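You operate a simulated robot arm through the tools that you are given. There is no shell and no other tool. Be economical: measure what you need, move in short steps, check, and stop when the job is done.

Carry out the task below with a simulated robot arm. There is one attempt and no reset: what you move stays moved.

Task
Put the 16 blue cap from the rigging table top on the top of mould 33 and the 25 blue cap on the drawer cabinet worktop. Put the 5 fuse from the back of the workbench on the packing table top and the 15 fuse on the shelf under the opener table. Push the left-hand bench drawer shut. Fetch the blue-cap bottle and stand it on the back of the workbench. Take the clear jar with a white collar and leave it on the tool patch of the opener table. Any order will do. Set down upright: blue-cap bottle, clear jar with a white collar.

Only the result counts: the job must be done as asked and must still hold three seconds after the hand-in. Knocking over, shifting, dropping, spilling or breaking anything else fails it. Lids that push on must go on centred and level and be pressed home; caps that screw on are set level and turned clockwise until they are tight.

Robot
A 7-joint arm with a three-finger gripper on a trunk, on a base that drives. Base frame: it is fixed to the floor where the robot stands at the start and does not move with it; the origin is under the middle of the robot, x ahead of it, y to its left, z up; the surface under the hand at the start is at about z = 720. Units: mm, degrees, N and s.
Its first joint turns from -166.0 to 166.0 degrees. Places, roughly: back of the workbench [700, 2700, 900]; blue cap [750, 0, 750]; blue-cap bottle [250, 3500, 250]; clear jar with a white collar (8x8x22 cm) [-2200, 3000, 300]; drawer cabinet worktop [600, -900, 900]; fuse [750, 2750, 1000]; left-hand bench drawer [100, 3400, 700]; packing table top [600, -1500, 900]; shelf under the opener table [-1600, 4600, 200]; tool patch of the opener table [-1300, 4500, 700]; top of mould 33 (17x39 cm) [-2400, -340, 600]. Payload 2.69 kg.
The TCP is the grasp point between the finger pads, 29 mm short of the fingertips. In the tool frame z runs along the fingers and y along their closing line. The gripper opens to 120 mm. The gripper's body begins 78 mm behind the TCP.
Orientation is that of the tool frame in the base frame, as [roll, pitch, yaw] about the fixed x, y, z axes, in that order (R = Rz(yaw) Ry(pitch) Rx(roll)). With the fingers straight down and closing along the base's y, the tool's x points along the base's -x, its y along +y and its z along -z.

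Tools
- The arm moves only by the tool arm_command. Its argument "rows" is a list of rows, each a list of 3 entries, a list of its own where there are three numbers: the shift along the tool's x, y, z in mm, then the turn, a rotation vector about the tool's x, y, z in degrees, then the closure, from 0 (fully open) to 1 (shut). In form: [[[dx, dy, dz], [rx, ry, rz], claw], ...]. A call has 1 to 12 rows; each row is the pose to reach, as a shift and turn from the pose commanded when the call began, along the tool's axes at that moment. Each row takes 0.2 s and may step no farther than 50 mm and 8.6 degrees from the row before; otherwise, or with a gripper value out of range, the whole call is refused. A pose out of reach is approached as far as the arm can. The call stops where the force on the tool passes 40 N (or 10 N more than at its start, if that is more) or the arm is blocked; 0.2 s more then pass. The fingers move at their own pace and stop on an object; they squeeze with about 22 N. The grip force told is the motor's: it shows also when the fingers shut on nothing. Time passes only in rows, and 0.2 s behind the last, so rows that repeat a pose let the fingers close. The reply holds the time, the measured pose of the TCP, the force on the tool along the base axes, the opening and the grip force, in the units named above and with some noise, with the torque about the TCP (base axes, N m) and any sound that the robot's microphone picked up, and new pictures: "pictures" is both (left out), scene, wrist or none.
- Cameras (640 x 400 px; columns grow to the right, rows downward): "scene" is now at [332.9, 137.9, 1281.8]; the picture's right is [-0.62, -0.79, 0.00], its down [-0.50, 0.39, -0.77] and it looks along [0.61, -0.48, -0.64] (base axes); focal length 214 px, centre (320, 200). "wrist" rides on the gripper at [63, 0, -104] in the tool frame; the picture's right is [0.00, 1.00, 0.00], its down [-0.83, 0.00, -0.56] and it looks along [-0.56, 0.00, 0.83] (tool axes); focal length 275 px, centre (320, 200). There is no depth. A picture from a camera that has moved, and an enlarged one, comes with that camera's place and axes in the base frame and with its lens.
- raise_lower(by): slides the trunk up (or, below 0, down) by that many mm; the arm and the scene camera ride with it, the base frame stays. It gives what a move gives, with no picture.
- steer(legs): drives the robot by 1 to 6 legs, each [ahead, left, turn to the left] in mm, mm and degrees, along the robot's own axes; the way and the turn of a leg run together, so that a leg with both is an arc; at most 1500 mm and 180 degrees a leg. The arm and the cameras ride along, it lands a little off, and it stops where it bumps. It gives what a move gives, and a new picture of the scene camera.
- aim_head(pan, tilt): turns the head with the scene camera to pan (to the left, within 143 degrees either way) and tilt (down, from -29 to 69), counted from straight ahead of the robot. It gives what a move gives, and a new picture of the scene camera.
- inspect(camera, box): a new picture of the part [left, top, right, bottom] of that camera's present view, enlarged. No time passes.
- close_job(): hands the job in; it is judged then, once.

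Work in short steps. Places have to be worked out from the pictures, the camera data and where the tool is seen: move nearer, look again, correct. Check each grasp and each placing, and mend what went wrong. You have 196 turns and 260 pictures in all, those below and enlarged ones among them. Open the gripper and draw the arm clear of the work before you hand the job in, unless the task says otherwise.

The tools are called by a JSON object that holds its "op" and its "data". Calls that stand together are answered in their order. arm_command: Moves the arm, as the interface text tells. Its arguments: {"type":"object","properties":{"rows":{"type":"array","items":{"type":"array"}},"pictures":{"type":"string","enum":["both","scene","wrist","none"]}},"required":["rows"]} The other tools are called the same way: raise_lower (by) slides the trunk up or down; steer (legs) drives the base; aim_head (pan, tilt) turns the head that bears the scene camera; inspect (camera, box) takes an enlarged picture of a part of a camera's view; close_job () hands the job in.

At the start:

```text
clock: 0.0
tool_pos: [558.9, -176.5, 1181.1]
tool_rot: [180.0, 0.0, -180.0]
ft_force: [-0.7, -0.4, 0.4]
wrist_torque: [0.03, 0.02, -0.01]
width: 120.1
finger_force: 0.1
trunk travel left (down, up): [-275.0, 311.0]
robot x, y, heading: [-0.4, 2.7, -0.1]
head pan, tilt: [-38.1, 39.7]
```

scene: 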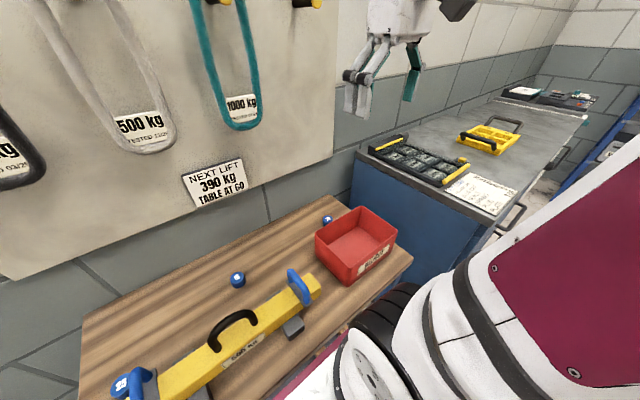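
wrist: 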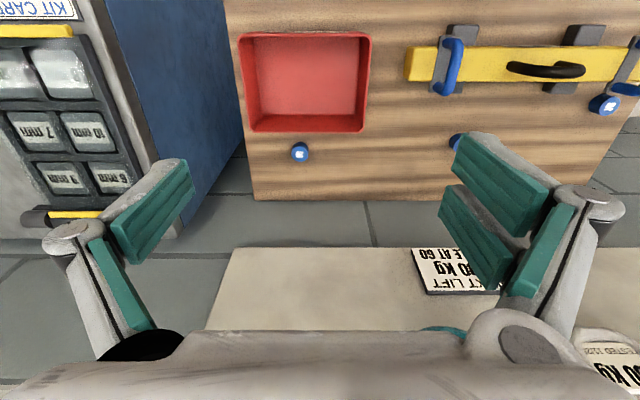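

The scene shows a rigging table with three blue caps. I enlarge them to read their numbers.

{"op": "inspect", "data": {"camera": "scene", "box": [200, 200, 360, 300]}}

{"op": "inspect", "data": {"camera": "scene", "box": [80, 340, 176, 400]}}

{"op": "inspect", "data": {"camera": "wrist", "box": [560, 60, 640, 110]}}

```text
4.00 times, centred on (280, 250) of scene
camera zoom: at [332.9, 137.9, 1281.8], right [-0.62, -0.79, 0.0], down [-0.5, 0.39, -0.77], along [0.61, -0.48, -0.64], focal length 858 px, centre (480, 0)
```

zoom: 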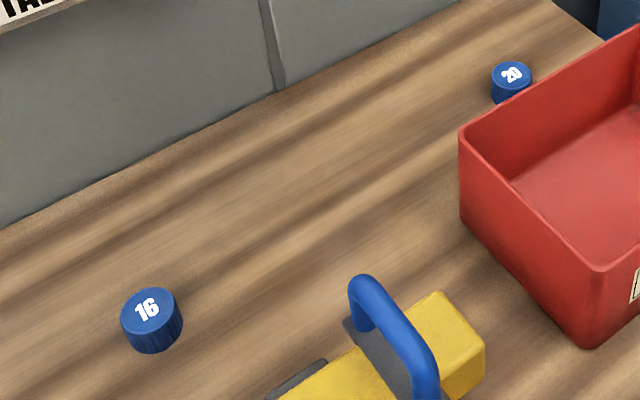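

```text
6.67 times, centred on (128, 370) of scene
camera zoom: at [332.9, 137.9, 1281.8], right [-0.62, -0.79, 0.0], down [-0.5, 0.39, -0.77], along [0.61, -0.48, -0.64], focal length 1430 px, centre (1600, -933)
```

zoom: 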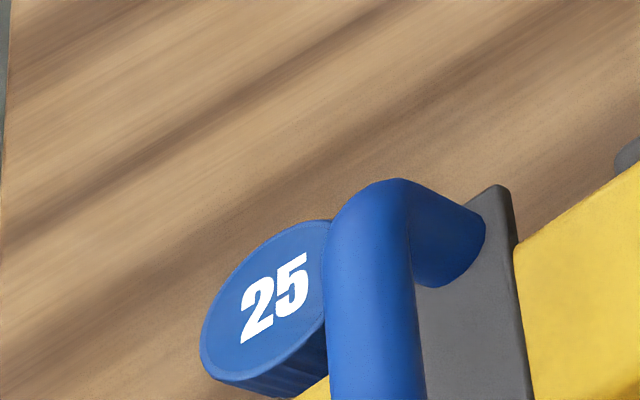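

```text
8.00 times, centred on (600, 85) of wrist
camera zoom: at [496.2, -177.5, 1283.7], right [0.0, 1.0, 0.0], down [0.83, 0.0, 0.56], along [0.56, 0.0, -0.83], focal length 2202 px, centre (-1920, 1120)
```

zoom: 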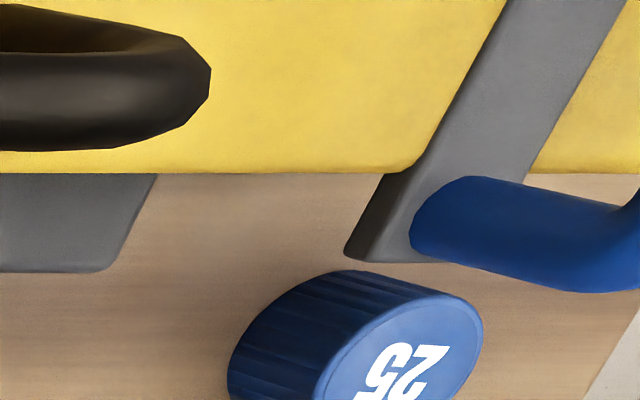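

Caps located: 16 at about (730,118), 25 at about (643,385), top near z 742. I move above cap 25, next to the beam, for a closer look.

{"op": "arm_command", "data": {"rows": [[[-7, 47, 15], [0, 0, 0], 0], [[-14, 93, 30], [0, 0, 0], 0], [[-21, 140, 45], [0, 0, 0], 0], [[-28, 187, 60], [0, 0, 0], 0], [[-35, 234, 75], [0, 0, 0], 0], [[-42, 280, 90], [0, 0, 0], 0], [[-49, 327, 105], [0, 0, 0], 0], [[-56, 374, 120], [0, 0, 0], 0], [[-63, 421, 135], [0, 0, 0], 0], [[-70, 467, 150], [0, 0, 0], 0], [[-77, 514, 165], [0, 0, 0], 0], [[-84, 561, 180], [0, 0, 0], 0]], "pictures": "both"}}

```text
clock: 2.6
tool_pos: [642.5, 384.4, 1001.5]
tool_rot: [-180.0, -0.1, 179.9]
ft_force: [-0.2, -1.1, 0.6]
wrist_torque: [0.03, 0.01, -0.01]
width: 120.0
finger_force: 0.1
trunk travel left (down, up): [-275.0, 311.0]
robot x, y, heading: [-1.8, 0.3, -0.0]
head pan, tilt: [-38.1, 39.7]
camera scene: at [332.7, 137.5, 1281.9], right [-0.62, -0.79, 0.0], down [-0.5, 0.39, -0.77], along [0.61, -0.48, -0.64], focal length 214 px, centre (320, 200)
camera wrist: at [579.8, 382.9, 1104.7], right [0.0, 1.0, 0.0], down [0.83, 0.0, 0.56], along [0.56, 0.0, -0.83], focal length 275 px, centre (320, 200)
```

scene: 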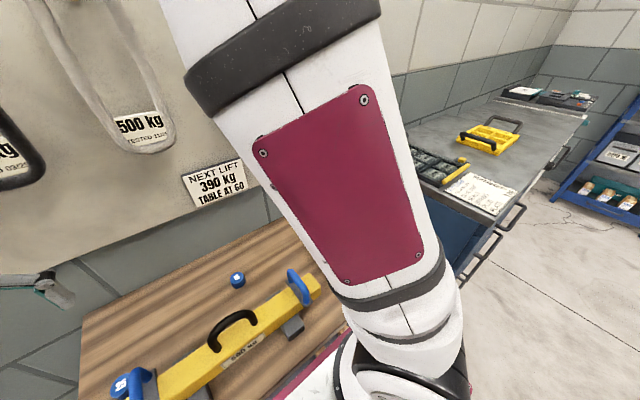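
wrist: 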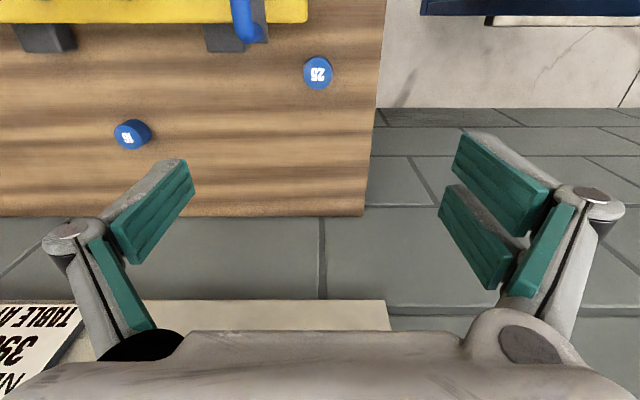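

Cap 25 refined to about (638,382). I descend to 20 mm above grasp height with fingers half-open and look.

{"op": "arm_command", "data": {"rows": [[[2, -1, 48], [0, 0, 0], 0.35], [[4, -2, 96], [0, 0, 0], 0.35], [[5, -2, 144], [0, 0, 0], 0.35], [[5, -2, 190], [0, 0, 0], 0.35], [[5, -2, 225], [0, 0, 0], 0.35]], "pictures": "wrist"}}

```text
clock: 3.8
tool_pos: [637.8, 380.1, 776.3]
tool_rot: [180.0, 0.0, -179.9]
ft_force: [0.4, -0.1, 1.1]
wrist_torque: [0.01, -0.01, 0.02]
width: 77.9
finger_force: 0.1
trunk travel left (down, up): [-275.0, 311.0]
robot x, y, heading: [-1.8, 2.4, -0.0]
head pan, tilt: [-38.1, 39.7]
camera wrist: at [574.9, 379.4, 878.4], right [0.0, 1.0, 0.0], down [0.83, 0.0, 0.56], along [0.56, 0.0, -0.83], focal length 275 px, centre (320, 200)
```

wrist: 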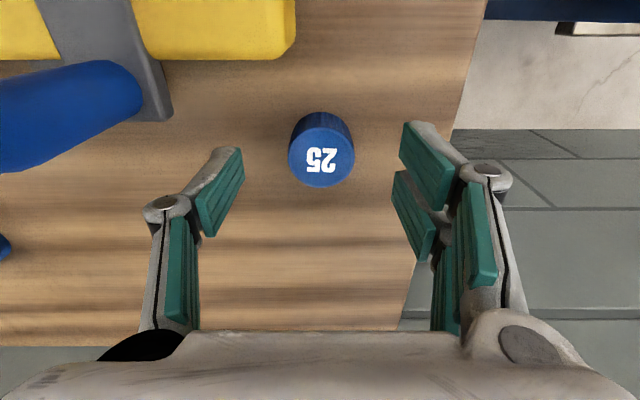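

Cap 25 is centred between the fingers. I lower 24 mm, close, and lift.

{"op": "arm_command", "data": {"rows": [[[0, 1, 15], [0, 0, 0], 0.35], [[0, 1, 24], [0, 0, 0], 0.35], [[0, 1, 24], [0, 0, 0], 1], [[0, 1, 24], [0, 0, 0], 1], [[0, 1, 24], [0, 0, 0], 1], [[0, 1, 0], [0, 0, 0], 1], [[0, 1, -50], [0, 0, 0], 1], [[0, 1, -100], [0, 0, 0], 1]], "pictures": "wrist"}}

```text
clock: 5.6
tool_pos: [637.2, 383.6, 877.9]
tool_rot: [180.0, -0.1, -180.0]
ft_force: [0.1, 0.1, -0.6]
wrist_torque: [0.01, 0.03, -0.04]
width: 33.7
finger_force: 22.1
trunk travel left (down, up): [-275.0, 311.0]
robot x, y, heading: [-0.3, -1.4, 0.3]
head pan, tilt: [-38.1, 39.7]
camera wrist: at [574.7, 383.1, 980.5], right [0.0, 1.0, 0.0], down [0.83, 0.0, 0.56], along [0.56, 0.0, -0.83], focal length 275 px, centre (320, 200)
```

wrist: 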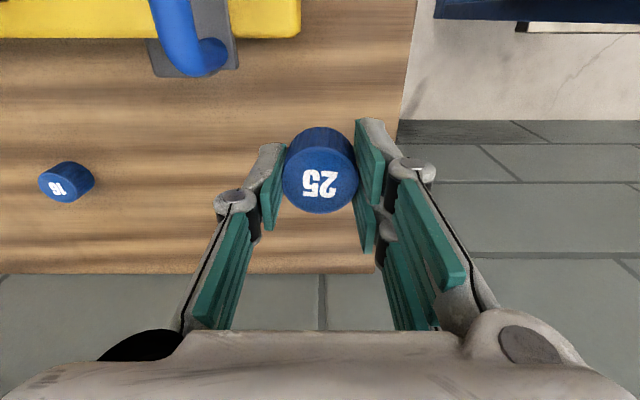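

Cap 25 is held (33.7 mm). I lift high and bring the arm in front of the robot before driving to the drawer cabinet.

{"op": "arm_command", "data": {"rows": [[[6, -30, -30], [0, 0, 0], 1], [[12, -64, -58], [0, 0, 0], 1], [[18, -96, -86], [0, 0, 0], 1], [[24, -128, -114], [0, 0, 0], 1], [[30, -160, -142], [0, 0, 0], 1], [[36, -192, -170], [0, 0, 0], 1], [[42, -224, -198], [0, 0, 0], 1], [[48, -256, -226], [0, 0, 0], 1], [[54, -288, -254], [0, 0, 0], 1], [[60, -320, -282], [0, 0, 0], 1], [[66, -352, -300], [0, 0, 0], 1], [[70, -384, -310], [0, 0, 0], 1]], "pictures": "none"}}

{"op": "aim_head", "data": {"pan": -75, "tilt": 35}}

```text
clock: 8.2
tool_pos: [565.8, -2.6, 1185.2]
tool_rot: [-180.0, 0.0, -179.9]
ft_force: [-0.1, 0.5, -0.3]
wrist_torque: [0.01, 0.03, 0.03]
width: 33.7
finger_force: 21.7
trunk travel left (down, up): [-275.0, 311.0]
robot x, y, heading: [2.1, -1.5, -0.1]
head pan, tilt: [-38.1, 39.7]
```

```text
clock: 9.2
tool_pos: [565.7, -0.0, 1184.5]
tool_rot: [179.9, 0.1, -180.0]
ft_force: [-0.3, -0.2, 0.1]
wrist_torque: [0.05, -0.04, -0.01]
width: 34.0
finger_force: 21.5
trunk travel left (down, up): [-275.0, 311.0]
robot x, y, heading: [0.9, -0.5, 0.2]
head pan, tilt: [-75.0, 35.0]
camera scene: at [288.7, 105.6, 1288.9], right [-0.97, -0.26, 0.0], down [-0.15, 0.55, -0.82], along [0.21, -0.79, -0.57], focal length 214 px, centre (320, 200)
```

scene: 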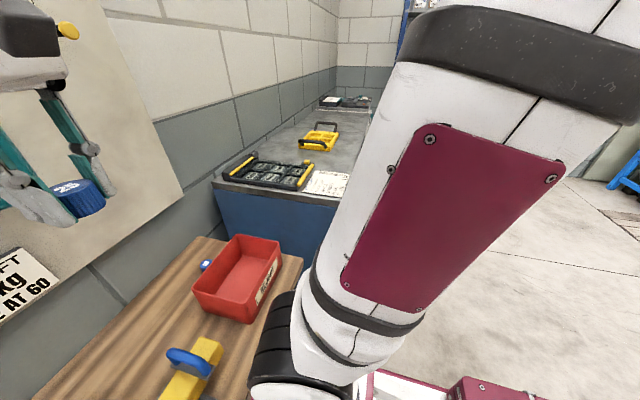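

The floor to the right of the robot looks clear. I strafe right 800 mm.

{"op": "steer", "data": {"legs": [[0, -800, 0]]}}

{"op": "aim_head", "data": {"pan": -30, "tilt": 40}}

```text
clock: 11.5
tool_pos: [556.2, -151.8, 1184.0]
tool_rot: [179.9, -0.2, -173.9]
ft_force: [-0.6, 0.0, 0.4]
wrist_torque: [-0.01, -0.02, -0.02]
width: 33.7
finger_force: 22.2
trunk travel left (down, up): [-275.0, 311.0]
robot x, y, heading: [-5.2, -214.0, 6.1]
head pan, tilt: [-75.0, 35.0]
stopped in leg 1: the robot was blocked; the commanded pose is now the measured one
camera scene: at [268.6, -75.1, 1288.9], right [-0.93, -0.36, 0.0], down [-0.21, 0.53, -0.82], along [0.3, -0.76, -0.57], focal length 214 px, centre (320, 200)
```

scene: 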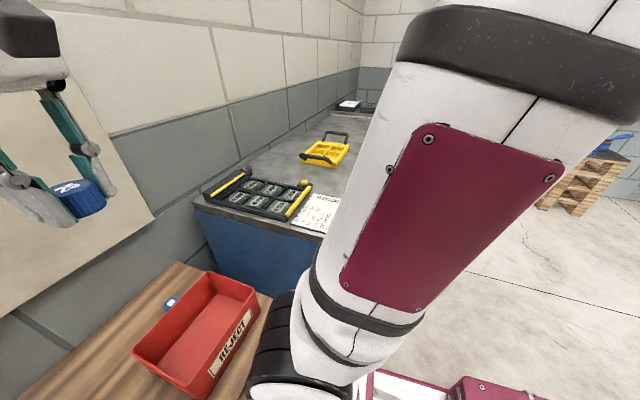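

```text
clock: 12.6
tool_pos: [556.5, -151.4, 1183.6]
tool_rot: [180.0, -0.1, -173.9]
ft_force: [0.2, 0.8, -0.6]
wrist_torque: [0.0, -0.04, -0.01]
width: 33.6
finger_force: 21.9
trunk travel left (down, up): [-275.0, 311.0]
robot x, y, heading: [-3.9, -213.2, 6.2]
head pan, tilt: [-30.0, 40.0]
camera scene: at [314.5, -27.4, 1281.3], right [-0.4, -0.91, 0.0], down [-0.59, 0.26, -0.77], along [0.7, -0.31, -0.64], focal length 214 px, centre (320, 200)
```

scene: 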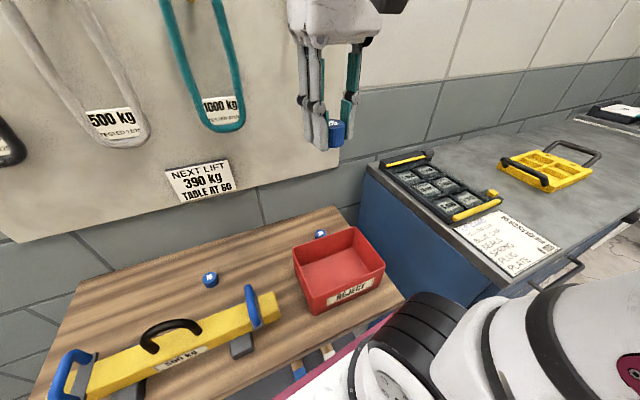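

The base bumped the cabinet, whose worktop begins at about (355..840, -446). From here the free patch at about (500,-720) is 715 mm away, so I swing the arm over it at height.

{"op": "arm_command", "data": {"rows": [[[9, -47, 0], [0, 0, 0], 1], [[19, -93, 0], [0, 0, 0], 1], [[29, -140, 0], [0, 0, 0], 1], [[39, -187, 0], [0, 0, 0], 1], [[48, -233, 0], [0, 0, 0], 1], [[58, -280, 0], [0, 0, 0], 1], [[68, -327, 0], [0, 0, 0], 1], [[77, -373, 0], [0, 0, 0], 1], [[87, -420, 0], [0, 0, 0], 1], [[97, -467, 0], [0, 0, 0], 1], [[106, -513, 0], [0, 0, 0], 1], [[116, -560, 0], [0, 0, 0], 1]], "pictures": "wrist"}}

{"op": "aim_head", "data": {"pan": -60, "tilt": 35}}

```text
clock: 15.2
tool_pos: [502.9, -719.8, 1182.5]
tool_rot: [-180.0, -0.1, -173.8]
ft_force: [-0.6, 1.7, 1.0]
wrist_torque: [-0.06, 0.02, 0.0]
width: 33.8
finger_force: 22.1
trunk travel left (down, up): [-275.0, 311.0]
robot x, y, heading: [-4.1, -209.1, 6.2]
head pan, tilt: [-30.0, 40.0]
camera wrist: at [440.5, -726.4, 1286.4], right [-0.11, 0.99, 0.0], down [0.83, 0.09, 0.56], along [0.55, 0.06, -0.83], focal length 275 px, centre (320, 200)
```

wrist: 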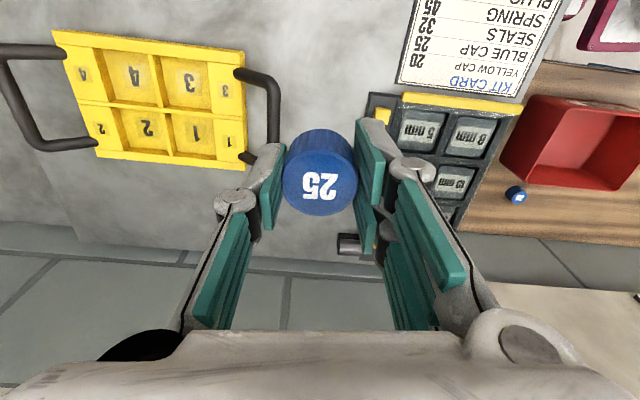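

```text
clock: 16.1
tool_pos: [502.3, -719.0, 1183.8]
tool_rot: [180.0, 0.0, -173.9]
ft_force: [0.1, 0.0, 0.6]
wrist_torque: [-0.03, -0.03, -0.02]
width: 33.6
finger_force: 21.8
trunk travel left (down, up): [-275.0, 311.0]
robot x, y, heading: [-8.0, -210.5, 6.3]
head pan, tilt: [-60.0, 35.0]
camera scene: at [288.8, -64.1, 1288.9], right [-0.81, -0.59, 0.0], down [-0.34, 0.46, -0.82], along [0.48, -0.66, -0.57], focal length 214 px, centre (320, 200)
```

scene: 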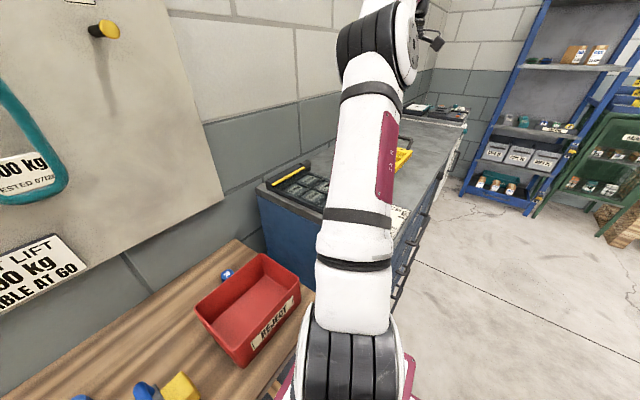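

The spot below the hand is free between carrier handle and kit tray. I shift slightly toward +y and descend to 955.

{"op": "arm_command", "data": {"rows": [[[0, 8, 48], [0, 0, 0], 1], [[0, 8, 96], [0, 0, 0], 1], [[0, 8, 144], [0, 0, 0], 1], [[0, 8, 190], [0, 0, 0], 1], [[0, 8, 228], [0, 0, 0], 1]], "pictures": "wrist"}}

```text
clock: 17.3
tool_pos: [501.0, -713.0, 954.9]
tool_rot: [-179.9, -0.1, -173.7]
ft_force: [-1.0, -0.2, -0.5]
wrist_torque: [0.01, -0.04, -0.02]
width: 33.9
finger_force: 21.9
trunk travel left (down, up): [-275.0, 311.0]
robot x, y, heading: [-7.8, -211.1, 6.5]
head pan, tilt: [-60.0, 35.0]
camera wrist: at [439.0, -720.3, 1057.9], right [-0.11, 0.99, 0.0], down [0.83, 0.09, 0.55], along [0.55, 0.06, -0.83], focal length 275 px, centre (320, 200)
```

wrist: 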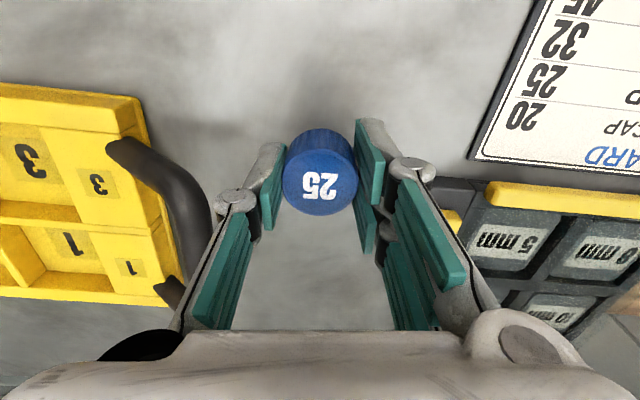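

Clear on both sides; I shift 25 mm toward the front and lower in small steps to feel the worktop.

{"op": "arm_command", "data": {"rows": [[[25, 0, 0], [0, 0, 0], 1], [[25, 0, 10], [0, 0, 0], 1], [[25, 0, 15], [0, 0, 0], 1], [[25, 0, 19], [0, 0, 0], 1], [[25, 0, 22], [0, 0, 0], 1], [[25, 0, 24], [0, 0, 0], 1], [[25, 0, 24], [0, 0, 0], 1]], "pictures": "wrist"}}

```text
clock: 18.9
tool_pos: [476.5, -715.8, 931.7]
tool_rot: [179.9, 0.0, -174.0]
ft_force: [-0.5, -0.4, 0.1]
wrist_torque: [0.0, 0.0, 0.01]
width: 33.8
finger_force: 22.1
trunk travel left (down, up): [-275.0, 311.0]
robot x, y, heading: [-7.7, -209.7, 6.1]
head pan, tilt: [-60.0, 35.0]
camera wrist: at [413.6, -723.2, 1034.9], right [-0.11, 0.99, 0.0], down [0.83, 0.09, 0.55], along [0.55, 0.06, -0.83], focal length 275 px, centre (320, 200)
```

wrist: 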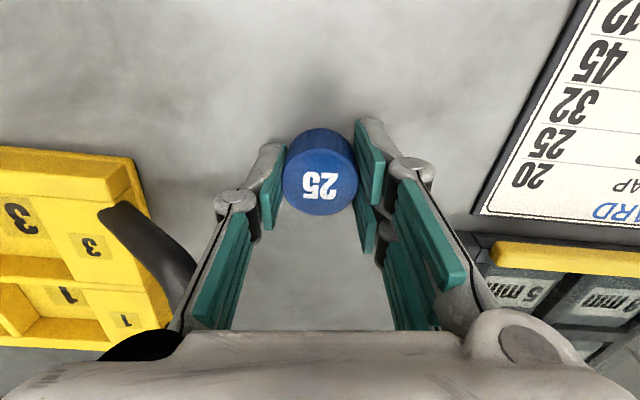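

No contact yet at 932. I keep lowering in 2 mm steps.

{"op": "arm_command", "data": {"rows": [[[0, 0, 3], [0, 0, 0], 1], [[0, 0, 6], [0, 0, 0], 1], [[0, 0, 9], [0, 0, 0], 1], [[0, 0, 12], [0, 0, 0], 1], [[0, 0, 15], [0, 0, 0], 1], [[0, 0, 18], [0, 0, 0], 1]], "pictures": "none"}}

```text
clock: 19.7
tool_pos: [477.0, -716.3, 928.8]
tool_rot: [-179.5, 0.1, -173.9]
ft_force: [-2.3, 4.7, 12.2]
wrist_torque: [0.32, 0.11, -0.02]
width: 33.8
finger_force: 22.0
trunk travel left (down, up): [-275.0, 311.0]
robot x, y, heading: [-9.2, -209.0, 6.5]
head pan, tilt: [-60.0, 35.0]
stopped in row 4: the force on the tool passed its limit at 46 N (the readings are from after the stop); the commanded pose is now the measured one
```

Contact with the worktop (z≈900). I open the fingers part way, then lift.

{"op": "arm_command", "data": {"rows": [[[0, 0, -1], [0, 0, 0], 0.6], [[0, 0, -1], [0, 0, 0], 0.55], [[0, 0, -15], [0, 0, 0], 0.55], [[0, 0, -60], [0, 0, 0], 0.55], [[0, 0, -110], [0, 0, 0], 0.55]], "pictures": "wrist"}}

```text
clock: 20.9
tool_pos: [476.2, -718.7, 1037.6]
tool_rot: [-179.8, 0.1, -173.9]
ft_force: [0.0, 0.2, -1.5]
wrist_torque: [0.0, 0.01, 0.0]
width: 54.2
finger_force: 0.0
trunk travel left (down, up): [-275.0, 311.0]
robot x, y, heading: [-6.0, -209.4, 6.1]
head pan, tilt: [-60.0, 35.0]
camera wrist: at [414.2, -724.3, 1140.4], right [-0.11, 0.99, 0.0], down [0.83, 0.1, 0.56], along [0.55, 0.06, -0.83], focal length 275 px, centre (320, 200)
```

wrist: 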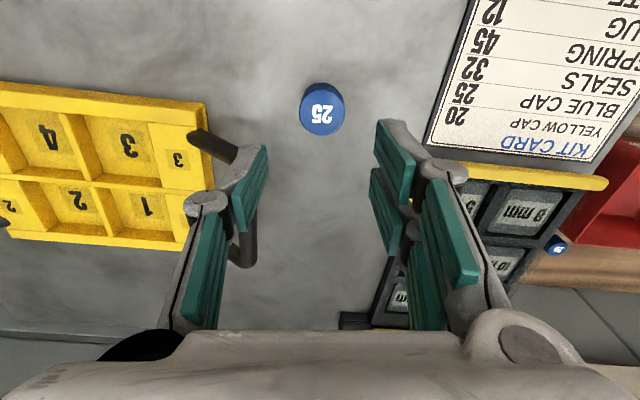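

Cap 25 stands upright on the worktop. Cap 16 at about (720,119) is within reach from here, so I swing back there at height.

{"op": "arm_command", "data": {"rows": [[[-10, 35, -30], [0, 0, 0], 0.3], [[-26, 70, -55], [0, 0, 0], 0.3], [[-42, 108, -75], [0, 0, 0], 0.3], [[-58, 147, -85], [0, 0, 0], 0.3], [[-75, 188, -90], [0, 0, 0], 0.3], [[-92, 230, -90], [0, 0, 0], 0.3], [[-110, 274, -90], [0, 0, 0], 0.3], [[-128, 318, -90], [0, 0, 0], 0.3], [[-146, 362, -90], [0, 0, 0], 0.3], [[-164, 406, -90], [0, 0, 0], 0.3], [[-182, 450, -90], [0, 0, 0], 0.3], [[-200, 494, -90], [0, 0, 0], 0.3]], "pictures": "none"}}

{"op": "arm_command", "data": {"rows": [[[-18, 42, 10], [0, 0, 0], 0.3], [[-36, 84, 22], [0, 0, 0], 0.3], [[-54, 126, 34], [0, 0, 0], 0.3], [[-72, 168, 50], [0, 0, 0], 0.3], [[-90, 208, 70], [0, 0, 0], 0.3], [[-108, 244, 96], [0, 0, 0], 0.3], [[-120, 280, 125], [0, 0, 0], 0.3], [[-131, 313, 158], [0, 0, 0], 0.3]], "pictures": "wrist"}}

```text
clock: 23.5
tool_pos: [622.5, -205.4, 1126.2]
tool_rot: [-179.7, 0.0, -173.9]
ft_force: [-0.1, -1.2, -0.3]
wrist_torque: [0.05, 0.01, 0.0]
width: 83.9
finger_force: 0.1
trunk travel left (down, up): [-275.0, 311.0]
robot x, y, heading: [-10.6, -211.0, 6.0]
head pan, tilt: [-60.0, 35.0]
```

```text
clock: 25.3
tool_pos: [720.2, 122.7, 966.7]
tool_rot: [-179.7, 0.1, -173.9]
ft_force: [0.1, -0.6, 1.1]
wrist_torque: [0.05, -0.05, -0.02]
width: 83.8
finger_force: 0.0
trunk travel left (down, up): [-275.0, 311.0]
robot x, y, heading: [-11.4, -213.0, 6.2]
head pan, tilt: [-60.0, 35.0]
camera wrist: at [658.6, 115.0, 1069.2], right [-0.11, 0.99, -0.01], down [0.82, 0.1, 0.56], along [0.55, 0.06, -0.83], focal length 275 px, centre (320, 200)
```

wrist: 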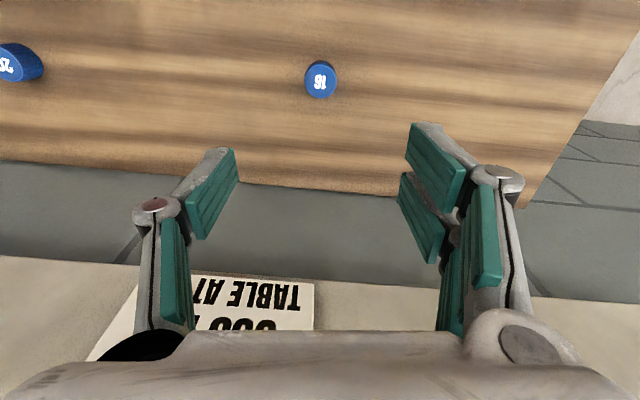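

Cap 16 at about (717,120). I descend to grasp it and lift.

{"op": "arm_command", "data": {"rows": [[[2, -2, 50], [0, 0, 0], 0.35], [[3, -2, 100], [0, 0, 0], 0.35], [[3, -2, 150], [0, 0, 0], 0.35], [[3, -2, 190], [0, 0, 0], 0.35], [[3, -2, 215], [0, 0, 0], 0.35], [[3, -2, 215], [0, 0, 0], 1], [[3, -2, 215], [0, 0, 0], 1], [[3, -2, 215], [0, 0, 0], 1], [[3, -2, 190], [0, 0, 0], 1], [[3, -2, 140], [0, 0, 0], 1], [[3, -2, 90], [0, 0, 0], 1], [[3, -2, 40], [0, 0, 0], 1]], "pictures": "wrist"}}

```text
clock: 27.9
tool_pos: [714.4, 122.2, 925.3]
tool_rot: [-179.7, 0.0, -173.8]
ft_force: [0.2, -0.1, -0.3]
wrist_torque: [-0.01, 0.02, 0.0]
width: 34.1
finger_force: 21.3
trunk travel left (down, up): [-275.0, 311.0]
robot x, y, heading: [-8.6, -213.3, 6.3]
head pan, tilt: [-60.0, 35.0]
camera wrist: at [652.6, 114.4, 1028.9], right [-0.11, 0.99, -0.01], down [0.83, 0.1, 0.56], along [0.55, 0.06, -0.83], focal length 275 px, centre (320, 200)
```

wrist: 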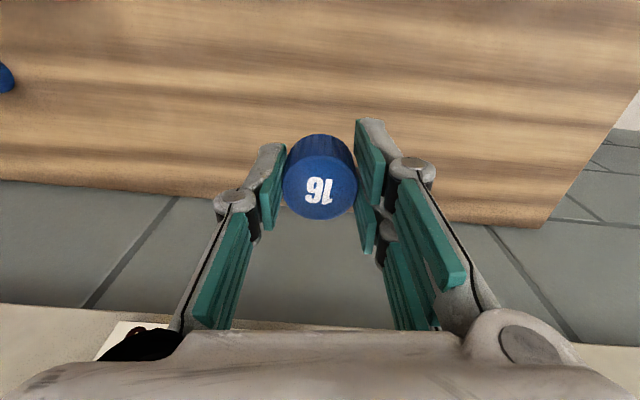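

Cap 16 held. I pull the arm up and in, then turn the head to look behind toward the moulds.

{"op": "arm_command", "data": {"rows": [[[10, -15, -40], [0, 0, 0], 1], [[25, -35, -75], [0, 0, 0], 1], [[42, -57, -110], [0, 0, 0], 1], [[60, -80, -145], [0, 0, 0], 1], [[78, -104, -180], [0, 0, 0], 1], [[98, -130, -210], [0, 0, 0], 1], [[118, -157, -235], [0, 0, 0], 1], [[140, -187, -250], [0, 0, 0], 1], [[164, -218, -255], [0, 0, 0], 1], [[188, -251, -260], [0, 0, 0], 1]], "pictures": "none"}}

{"op": "aim_head", "data": {"pan": -143, "tilt": 25}}

{"op": "aim_head", "data": {"pan": 143, "tilt": 25}}

```text
clock: 30.1
tool_pos: [555.0, -151.2, 1185.0]
tool_rot: [-179.8, 0.0, -173.8]
ft_force: [-0.1, 0.9, -0.3]
wrist_torque: [-0.01, 0.04, 0.04]
width: 34.3
finger_force: 21.6
trunk travel left (down, up): [-275.0, 311.0]
robot x, y, heading: [-7.8, -210.8, 6.2]
head pan, tilt: [-60.0, 35.0]
```

```text
clock: 31.7
tool_pos: [554.5, -150.4, 1185.4]
tool_rot: [-179.7, 0.1, -173.8]
ft_force: [0.4, 0.2, -0.3]
wrist_torque: [-0.02, 0.0, -0.02]
width: 34.2
finger_force: 21.8
trunk travel left (down, up): [-275.0, 311.0]
robot x, y, heading: [-7.3, -211.5, 6.2]
head pan, tilt: [-143.0, 25.0]
camera scene: at [169.6, -56.1, 1304.6], right [-0.68, 0.73, 0.0], down [0.31, 0.29, -0.91], along [-0.66, -0.62, -0.42], focal length 214 px, centre (320, 200)
```

scene: 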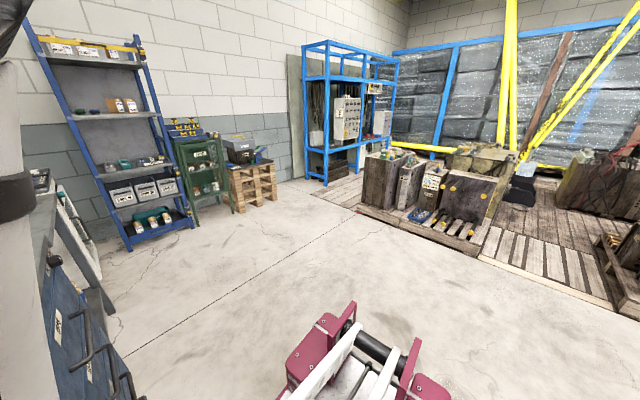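

```text
clock: 35.6
tool_pos: [555.1, -148.9, 1185.4]
tool_rot: [-179.6, 0.0, -173.7]
ft_force: [0.5, -0.3, 0.0]
wrist_torque: [0.01, 0.02, 0.0]
width: 34.0
finger_force: 21.8
trunk travel left (down, up): [-275.0, 311.0]
robot x, y, heading: [-5.5, -212.6, 6.3]
head pan, tilt: [143.0, 25.0]
camera scene: at [157.6, 54.2, 1304.7], right [0.51, 0.86, 0.0], down [0.36, -0.22, -0.91], along [-0.78, 0.46, -0.42], focal length 214 px, centre (320, 200)
```

scene: 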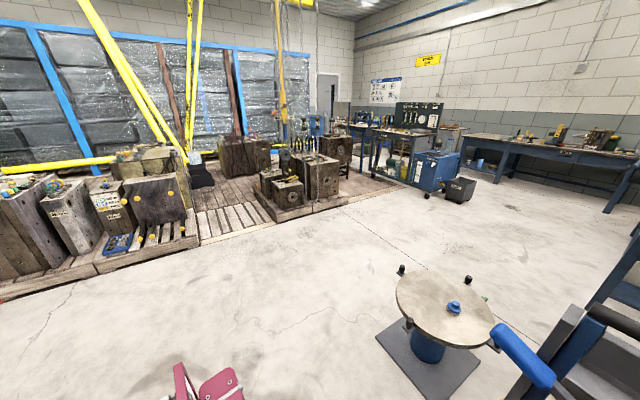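

Mould 33 should project near (153,181) in this view. I enlarge that area.

{"op": "inspect", "data": {"camera": "scene", "box": [0, 130, 224, 270]}}

{"op": "inspect", "data": {"camera": "scene", "box": [320, 90, 640, 290]}}

```text
2.86 times, centred on (112, 200) of scene
camera zoom: at [157.6, 54.2, 1304.7], right [0.51, 0.86, 0.0], down [0.36, -0.22, -0.91], along [-0.78, 0.46, -0.42], focal length 613 px, centre (914, 200)
```

zoom: 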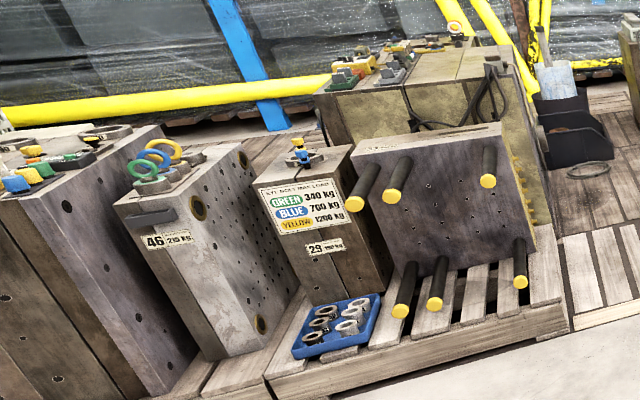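

```text
2.00 times, centred on (480, 190) of scene
camera zoom: at [157.6, 54.2, 1304.7], right [0.51, 0.86, 0.0], down [0.36, -0.22, -0.91], along [-0.78, 0.46, -0.42], focal length 429 px, centre (0, 220)
```

zoom: 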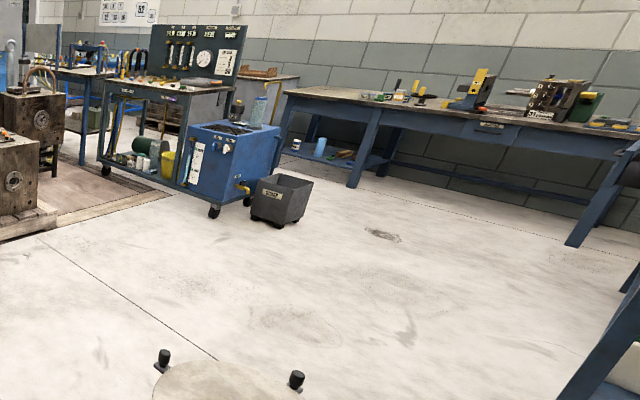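

The block with core pins sits where mould 33 should be. I back off from the tables and turn to face it.

{"op": "steer", "data": {"legs": [[-550, 0, 0], [0, 0, 173.8]]}}

{"op": "aim_head", "data": {"pan": -15, "tilt": 25}}

```text
clock: 45.9
tool_pos: [-1115.8, -263.2, 1184.5]
tool_rot: [-179.6, 0.1, -0.5]
ft_force: [-1.0, -0.6, 0.4]
wrist_torque: [0.01, -0.01, 0.03]
width: 33.7
finger_force: 22.2
trunk travel left (down, up): [-275.0, 311.0]
robot x, y, heading: [-552.5, -266.6, 179.3]
head pan, tilt: [143.0, 25.0]
camera scene: at [-743.7, -511.7, 1304.7], right [-0.61, -0.79, 0.0], down [-0.34, 0.26, -0.91], along [0.72, -0.55, -0.42], focal length 214 px, centre (320, 200)
```

scene: 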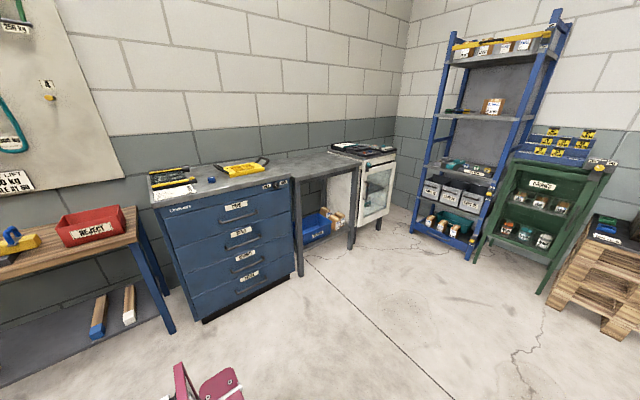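

```text
clock: 48.3
tool_pos: [-1115.9, -262.6, 1185.4]
tool_rot: [-179.7, 0.2, -0.6]
ft_force: [-0.3, -1.1, 0.5]
wrist_torque: [0.02, 0.01, -0.02]
width: 33.9
finger_force: 22.0
trunk travel left (down, up): [-275.0, 311.0]
robot x, y, heading: [-549.7, -268.9, 179.3]
head pan, tilt: [-15.0, 25.0]
camera scene: at [-905.5, -430.9, 1304.6], right [0.27, 0.96, 0.0], down [0.41, -0.11, -0.91], along [-0.87, 0.24, -0.42], focal length 214 px, centre (320, 200)
```

scene: 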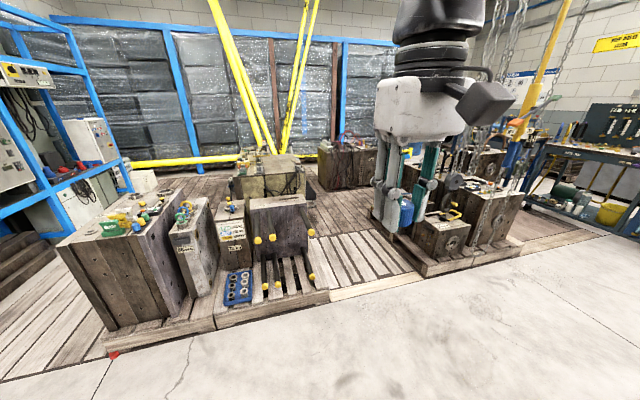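

Facing the mould pallet with clear floor. I drive ahead 750 mm.

{"op": "steer", "data": {"legs": [[750, 60, 0.7]]}}

{"op": "aim_head", "data": {"pan": -2, "tilt": 38}}

```text
clock: 52.4
tool_pos: [-1868.7, -323.7, 1185.6]
tool_rot: [-179.8, 0.1, -0.1]
ft_force: [-0.1, 0.1, -0.6]
wrist_torque: [-0.02, -0.02, 0.0]
width: 33.6
finger_force: 21.8
trunk travel left (down, up): [-275.0, 311.0]
robot x, y, heading: [-1305.2, -322.1, 180.0]
head pan, tilt: [-15.0, 25.0]
camera scene: at [-1657.3, -489.6, 1304.6], right [0.26, 0.97, 0.0], down [0.41, -0.11, -0.91], along [-0.88, 0.24, -0.42], focal length 214 px, centre (320, 200)
```

scene: 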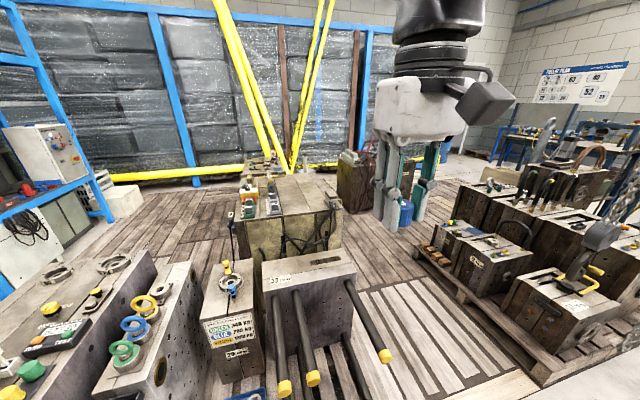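

```text
clock: 53.2
tool_pos: [-1869.0, -322.5, 1185.0]
tool_rot: [-179.7, 0.1, -0.2]
ft_force: [0.5, 0.2, -1.0]
wrist_torque: [-0.02, 0.02, -0.01]
width: 33.5
finger_force: 21.6
trunk travel left (down, up): [-275.0, 311.0]
robot x, y, heading: [-1303.2, -326.8, 179.9]
head pan, tilt: [-2.0, 38.0]
camera scene: at [-1654.6, -510.4, 1284.4], right [0.04, 1.0, 0.0], down [0.61, -0.02, -0.79], along [-0.79, 0.03, -0.62], focal length 214 px, centre (320, 200)
```

scene: 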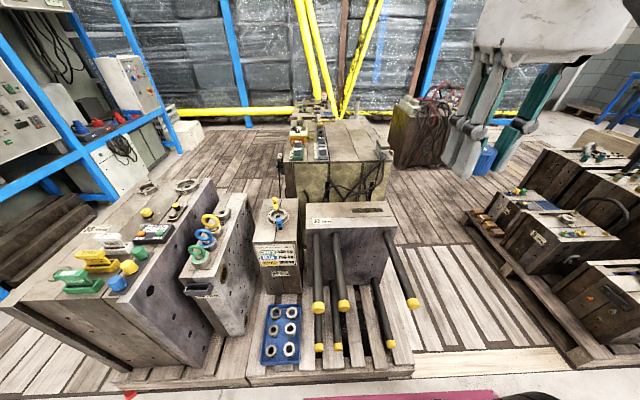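

{"op": "inspect", "data": {"camera": "scene", "box": [280, 190, 440, 290]}}

```text
4.00 times, centred on (360, 240) of scene
camera zoom: at [-1654.6, -510.4, 1284.4], right [0.04, 1.0, 0.0], down [0.61, -0.02, -0.79], along [-0.79, 0.03, -0.62], focal length 858 px, centre (160, 40)
```

zoom: 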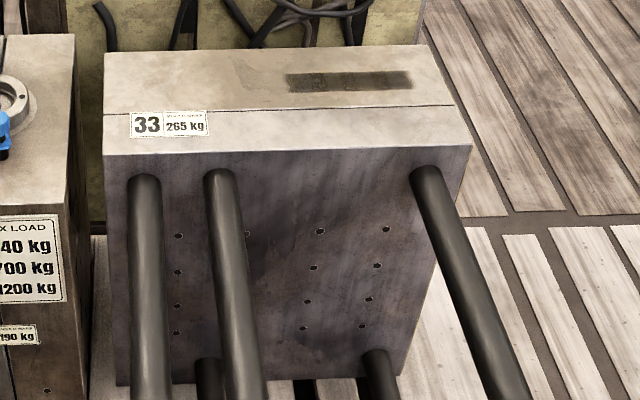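

Mould 33 confirmed; its top lies at about x -2300..-2475, y -545..-145, z≈600–630. I drive 130 mm closer.

{"op": "steer", "data": {"legs": [[130, 0, 0]]}}

{"op": "arm_command", "data": {"rows": [[[-45, -5, 15], [0, 0, 0], 1], [[-90, 0, 30], [0, 0, 0], 1], [[-135, 10, 50], [0, 0, 0], 1], [[-180, 20, 70], [0, 0, 0], 1], [[-220, 30, 95], [0, 0, 0], 1], [[-260, 40, 120], [0, 0, 0], 1], [[-300, 50, 145], [0, 0, 0], 1], [[-330, 60, 175], [0, 0, 0], 1]], "pictures": "both"}}

```text
clock: 54.5
tool_pos: [-2000.1, -321.8, 1184.9]
tool_rot: [-179.7, 0.2, -0.2]
ft_force: [0.3, 0.0, 0.3]
wrist_torque: [0.01, 0.01, -0.02]
width: 33.6
finger_force: 21.8
trunk travel left (down, up): [-275.0, 311.0]
robot x, y, heading: [-1438.1, -321.4, 179.6]
head pan, tilt: [-2.0, 38.0]
camera scene: at [-1787.0, -509.2, 1284.3], right [0.04, 1.0, 0.0], down [0.62, -0.02, -0.79], along [-0.79, 0.03, -0.62], focal length 214 px, centre (320, 200)
```

scene: 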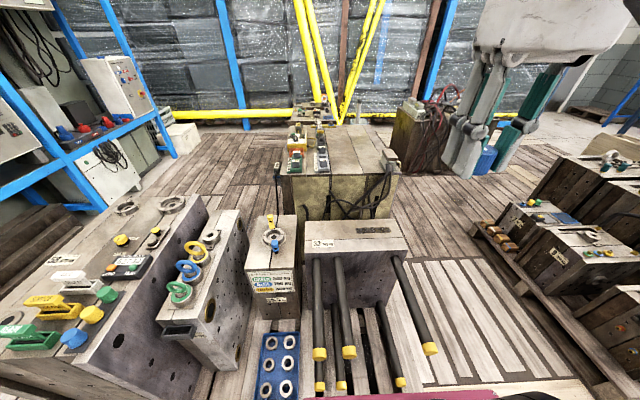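

```text
refused: row 3 steps farther than a row can; nothing moved
```

The rows were slightly too long; I resend with smaller steps toward (-2330,-380,1000).

{"op": "arm_command", "data": {"rows": [[[-38, 6, 18], [0, 0, 0], 1], [[-76, 12, 38], [0, 0, 0], 1], [[-114, 18, 58], [0, 0, 0], 1], [[-152, 25, 78], [0, 0, 0], 1], [[-190, 32, 100], [0, 0, 0], 1], [[-228, 39, 120], [0, 0, 0], 1], [[-264, 46, 140], [0, 0, 0], 1], [[-298, 53, 160], [0, 0, 0], 1], [[-330, 58, 180], [0, 0, 0], 1]], "pictures": "wrist"}}

```text
clock: 56.5
tool_pos: [-2330.9, -378.1, 1006.9]
tool_rot: [-179.7, 0.2, -0.1]
ft_force: [0.6, 0.0, 0.2]
wrist_torque: [0.02, 0.03, -0.04]
width: 33.6
finger_force: 21.8
trunk travel left (down, up): [-275.0, 311.0]
robot x, y, heading: [-1440.1, -323.1, 179.9]
head pan, tilt: [-2.0, 38.0]
camera wrist: at [-2268.0, -379.4, 1109.2], right [0.0, -1.0, -0.01], down [-0.83, 0.0, 0.56], along [-0.56, 0.0, -0.83], focal length 275 px, centre (320, 200)
```

wrist: 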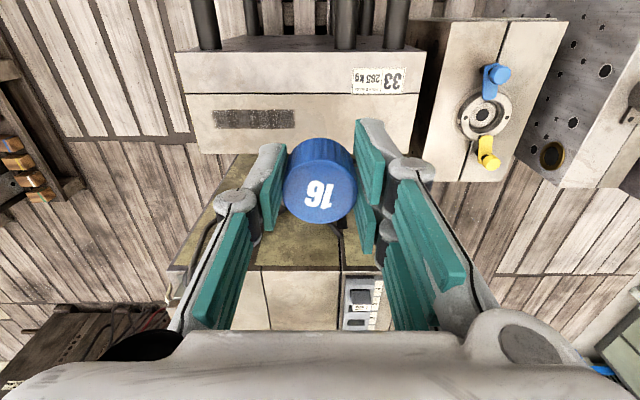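

The point below the hand falls on the clear near strip of mould 33. I descend to about 670.

{"op": "arm_command", "data": {"rows": [[[-10, 0, 48], [0, 0, 0], 1], [[-10, 0, 97], [0, 0, 0], 1], [[-10, 0, 146], [0, 0, 0], 1], [[-10, 0, 195], [0, 0, 0], 1], [[-10, 0, 244], [0, 0, 0], 1], [[-10, 0, 290], [0, 0, 0], 1], [[-10, 0, 325], [0, 0, 0], 1], [[-10, 0, 325], [0, 0, 0], 1]], "pictures": "wrist"}}

```text
clock: 58.2
tool_pos: [-2344.1, -376.5, 680.3]
tool_rot: [-179.6, 0.1, -0.2]
ft_force: [-0.4, -0.2, 0.1]
wrist_torque: [0.01, 0.0, -0.02]
width: 33.8
finger_force: 22.3
trunk travel left (down, up): [-275.0, 311.0]
robot x, y, heading: [-1436.6, -324.3, 179.6]
head pan, tilt: [-2.0, 38.0]
camera wrist: at [-2279.9, -377.7, 782.5], right [0.0, -1.0, -0.01], down [-0.83, 0.0, 0.56], along [-0.56, 0.0, -0.83], focal length 275 px, centre (320, 200)
```

wrist: 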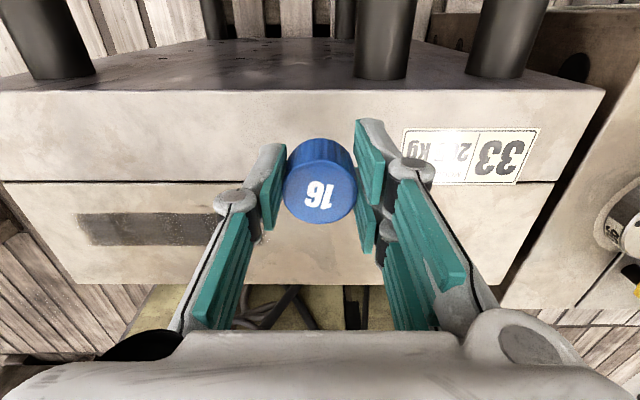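

The landing spot is mid-strip. I lower slowly until contact.

{"op": "arm_command", "data": {"rows": [[[0, 0, 6], [0, 0, 0], 1], [[0, 0, 12], [0, 0, 0], 1], [[0, 0, 18], [0, 0, 0], 1], [[0, 0, 22], [0, 0, 0], 1], [[0, 0, 26], [0, 0, 0], 1], [[0, 0, 30], [0, 0, 0], 1], [[0, 0, 34], [0, 0, 0], 1], [[0, 0, 38], [0, 0, 0], 1], [[0, 0, 42], [0, 0, 0], 1], [[0, 0, 46], [0, 0, 0], 1], [[0, 0, 50], [0, 0, 0], 1], [[0, 0, 54], [0, 0, 0], 1]], "pictures": "none"}}

```text
clock: 60.6
tool_pos: [-2343.8, -374.8, 639.2]
tool_rot: [-179.7, 0.3, -0.2]
ft_force: [10.1, 1.1, 21.8]
wrist_torque: [-0.24, -0.36, 0.14]
width: 33.7
finger_force: 22.4
trunk travel left (down, up): [-275.0, 311.0]
robot x, y, heading: [-1438.1, -325.5, 179.7]
head pan, tilt: [-2.0, 38.0]
stopped in row 11: the force on the tool passed its limit at 47 N (the readings are from after the stop); the commanded pose is now the measured one
```

Contact at 639. I release and lift away.

{"op": "arm_command", "data": {"rows": [[[0, 0, -1], [0, 0, 0], 0.6], [[0, 0, -1], [0, 0, 0], 0.5], [[0, 0, -15], [0, 0, 0], 0.5], [[0, 0, -60], [0, 0, 0], 0.5], [[0, 0, -110], [0, 0, 0], 0.5]], "pictures": "wrist"}}

```text
clock: 61.8
tool_pos: [-2342.1, -375.8, 744.3]
tool_rot: [-179.7, 0.2, -0.2]
ft_force: [-0.4, 0.6, -0.5]
wrist_torque: [0.02, 0.0, 0.02]
width: 60.3
finger_force: 0.1
trunk travel left (down, up): [-275.0, 311.0]
robot x, y, heading: [-1435.8, -321.8, 179.7]
head pan, tilt: [-2.0, 38.0]
camera wrist: at [-2279.3, -375.4, 846.8], right [0.0, -1.0, -0.01], down [-0.83, 0.0, 0.56], along [-0.56, 0.0, -0.83], focal length 275 px, centre (320, 200)
```

wrist: 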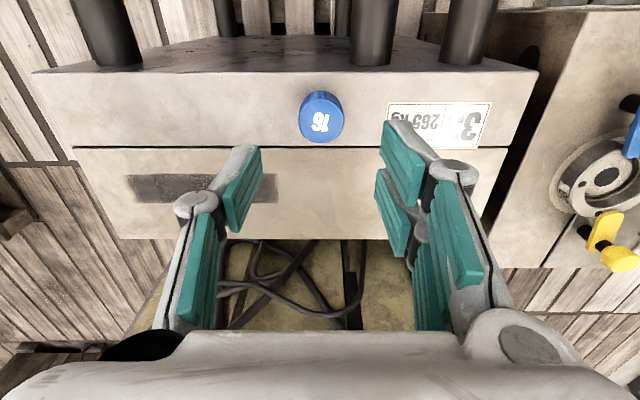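

Cap 16 sits upright on mould 33. I retract the arm up and back toward the robot.

{"op": "arm_command", "data": {"rows": [[[10, 0, -45], [0, 0, 0], 0.5], [[25, -5, -90], [0, 0, 0], 0.5], [[45, -10, -132], [0, 0, 0], 0.5], [[65, -15, -174], [0, 0, 0], 0.5], [[90, -20, -214], [0, 0, 0], 0.5], [[120, -25, -252], [0, 0, 0], 0.5], [[150, -30, -288], [0, 0, 0], 0.5], [[182, -35, -322], [0, 0, 0], 0.5], [[216, -40, -354], [0, 0, 0], 0.5], [[252, -45, -384], [0, 0, 0], 0.5], [[290, -50, -412], [0, 0, 0], 0.5], [[330, -55, -438], [0, 0, 0], 0.5]], "pictures": "none"}}

{"op": "steer", "data": {"legs": [[-350, 0, 0], [0, 0, -90]]}}

{"op": "aim_head", "data": {"pan": 20, "tilt": 20}}

```text
clock: 64.4
tool_pos: [-2009.4, -324.6, 1183.2]
tool_rot: [-179.7, 0.1, -0.2]
ft_force: [0.1, -0.7, -0.2]
wrist_torque: [-0.02, -0.06, 0.04]
width: 59.8
finger_force: 0.0
trunk travel left (down, up): [-275.0, 311.0]
robot x, y, heading: [-1434.2, -323.6, 180.1]
head pan, tilt: [-2.0, 38.0]
```

```text
clock: 70.5
tool_pos: [-1068.6, 246.4, 1184.2]
tool_rot: [-179.8, 0.3, -91.1]
ft_force: [0.1, -0.9, -0.8]
wrist_torque: [-0.03, -0.02, 0.01]
width: 59.9
finger_force: 0.0
trunk travel left (down, up): [-275.0, 311.0]
robot x, y, heading: [-1073.7, -325.5, 88.8]
head pan, tilt: [-2.0, 38.0]
camera scene: at [-1256.2, 28.7, 1284.3], right [1.0, -0.05, 0.0], down [-0.03, -0.61, -0.79], along [0.04, 0.79, -0.62], focal length 214 px, centre (320, 200)
```

scene: 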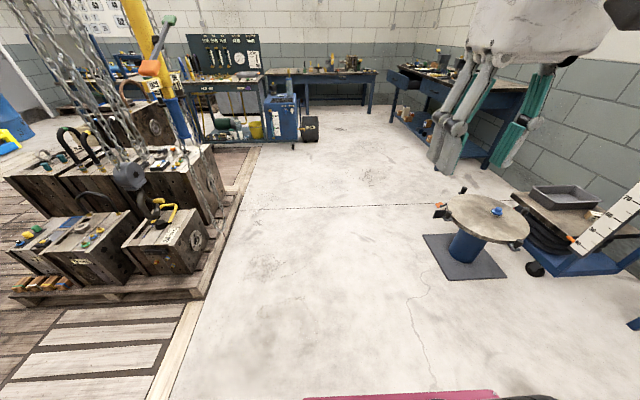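

```text
clock: 71.4
tool_pos: [-1067.0, 245.7, 1184.4]
tool_rot: [-179.7, 0.3, -91.1]
ft_force: [0.0, -0.4, -0.4]
wrist_torque: [0.0, 0.03, 0.0]
width: 59.9
finger_force: 0.0
trunk travel left (down, up): [-275.0, 311.0]
robot x, y, heading: [-1079.6, -331.0, 88.8]
head pan, tilt: [20.0, 20.0]
camera scene: at [-1290.9, 30.6, 1312.7], right [0.95, 0.32, 0.0], down [0.11, -0.32, -0.94], along [-0.3, 0.89, -0.34], focal length 214 px, centre (320, 200)
```

scene: 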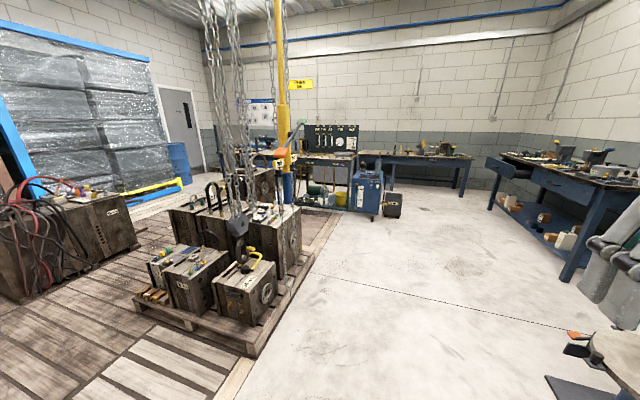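

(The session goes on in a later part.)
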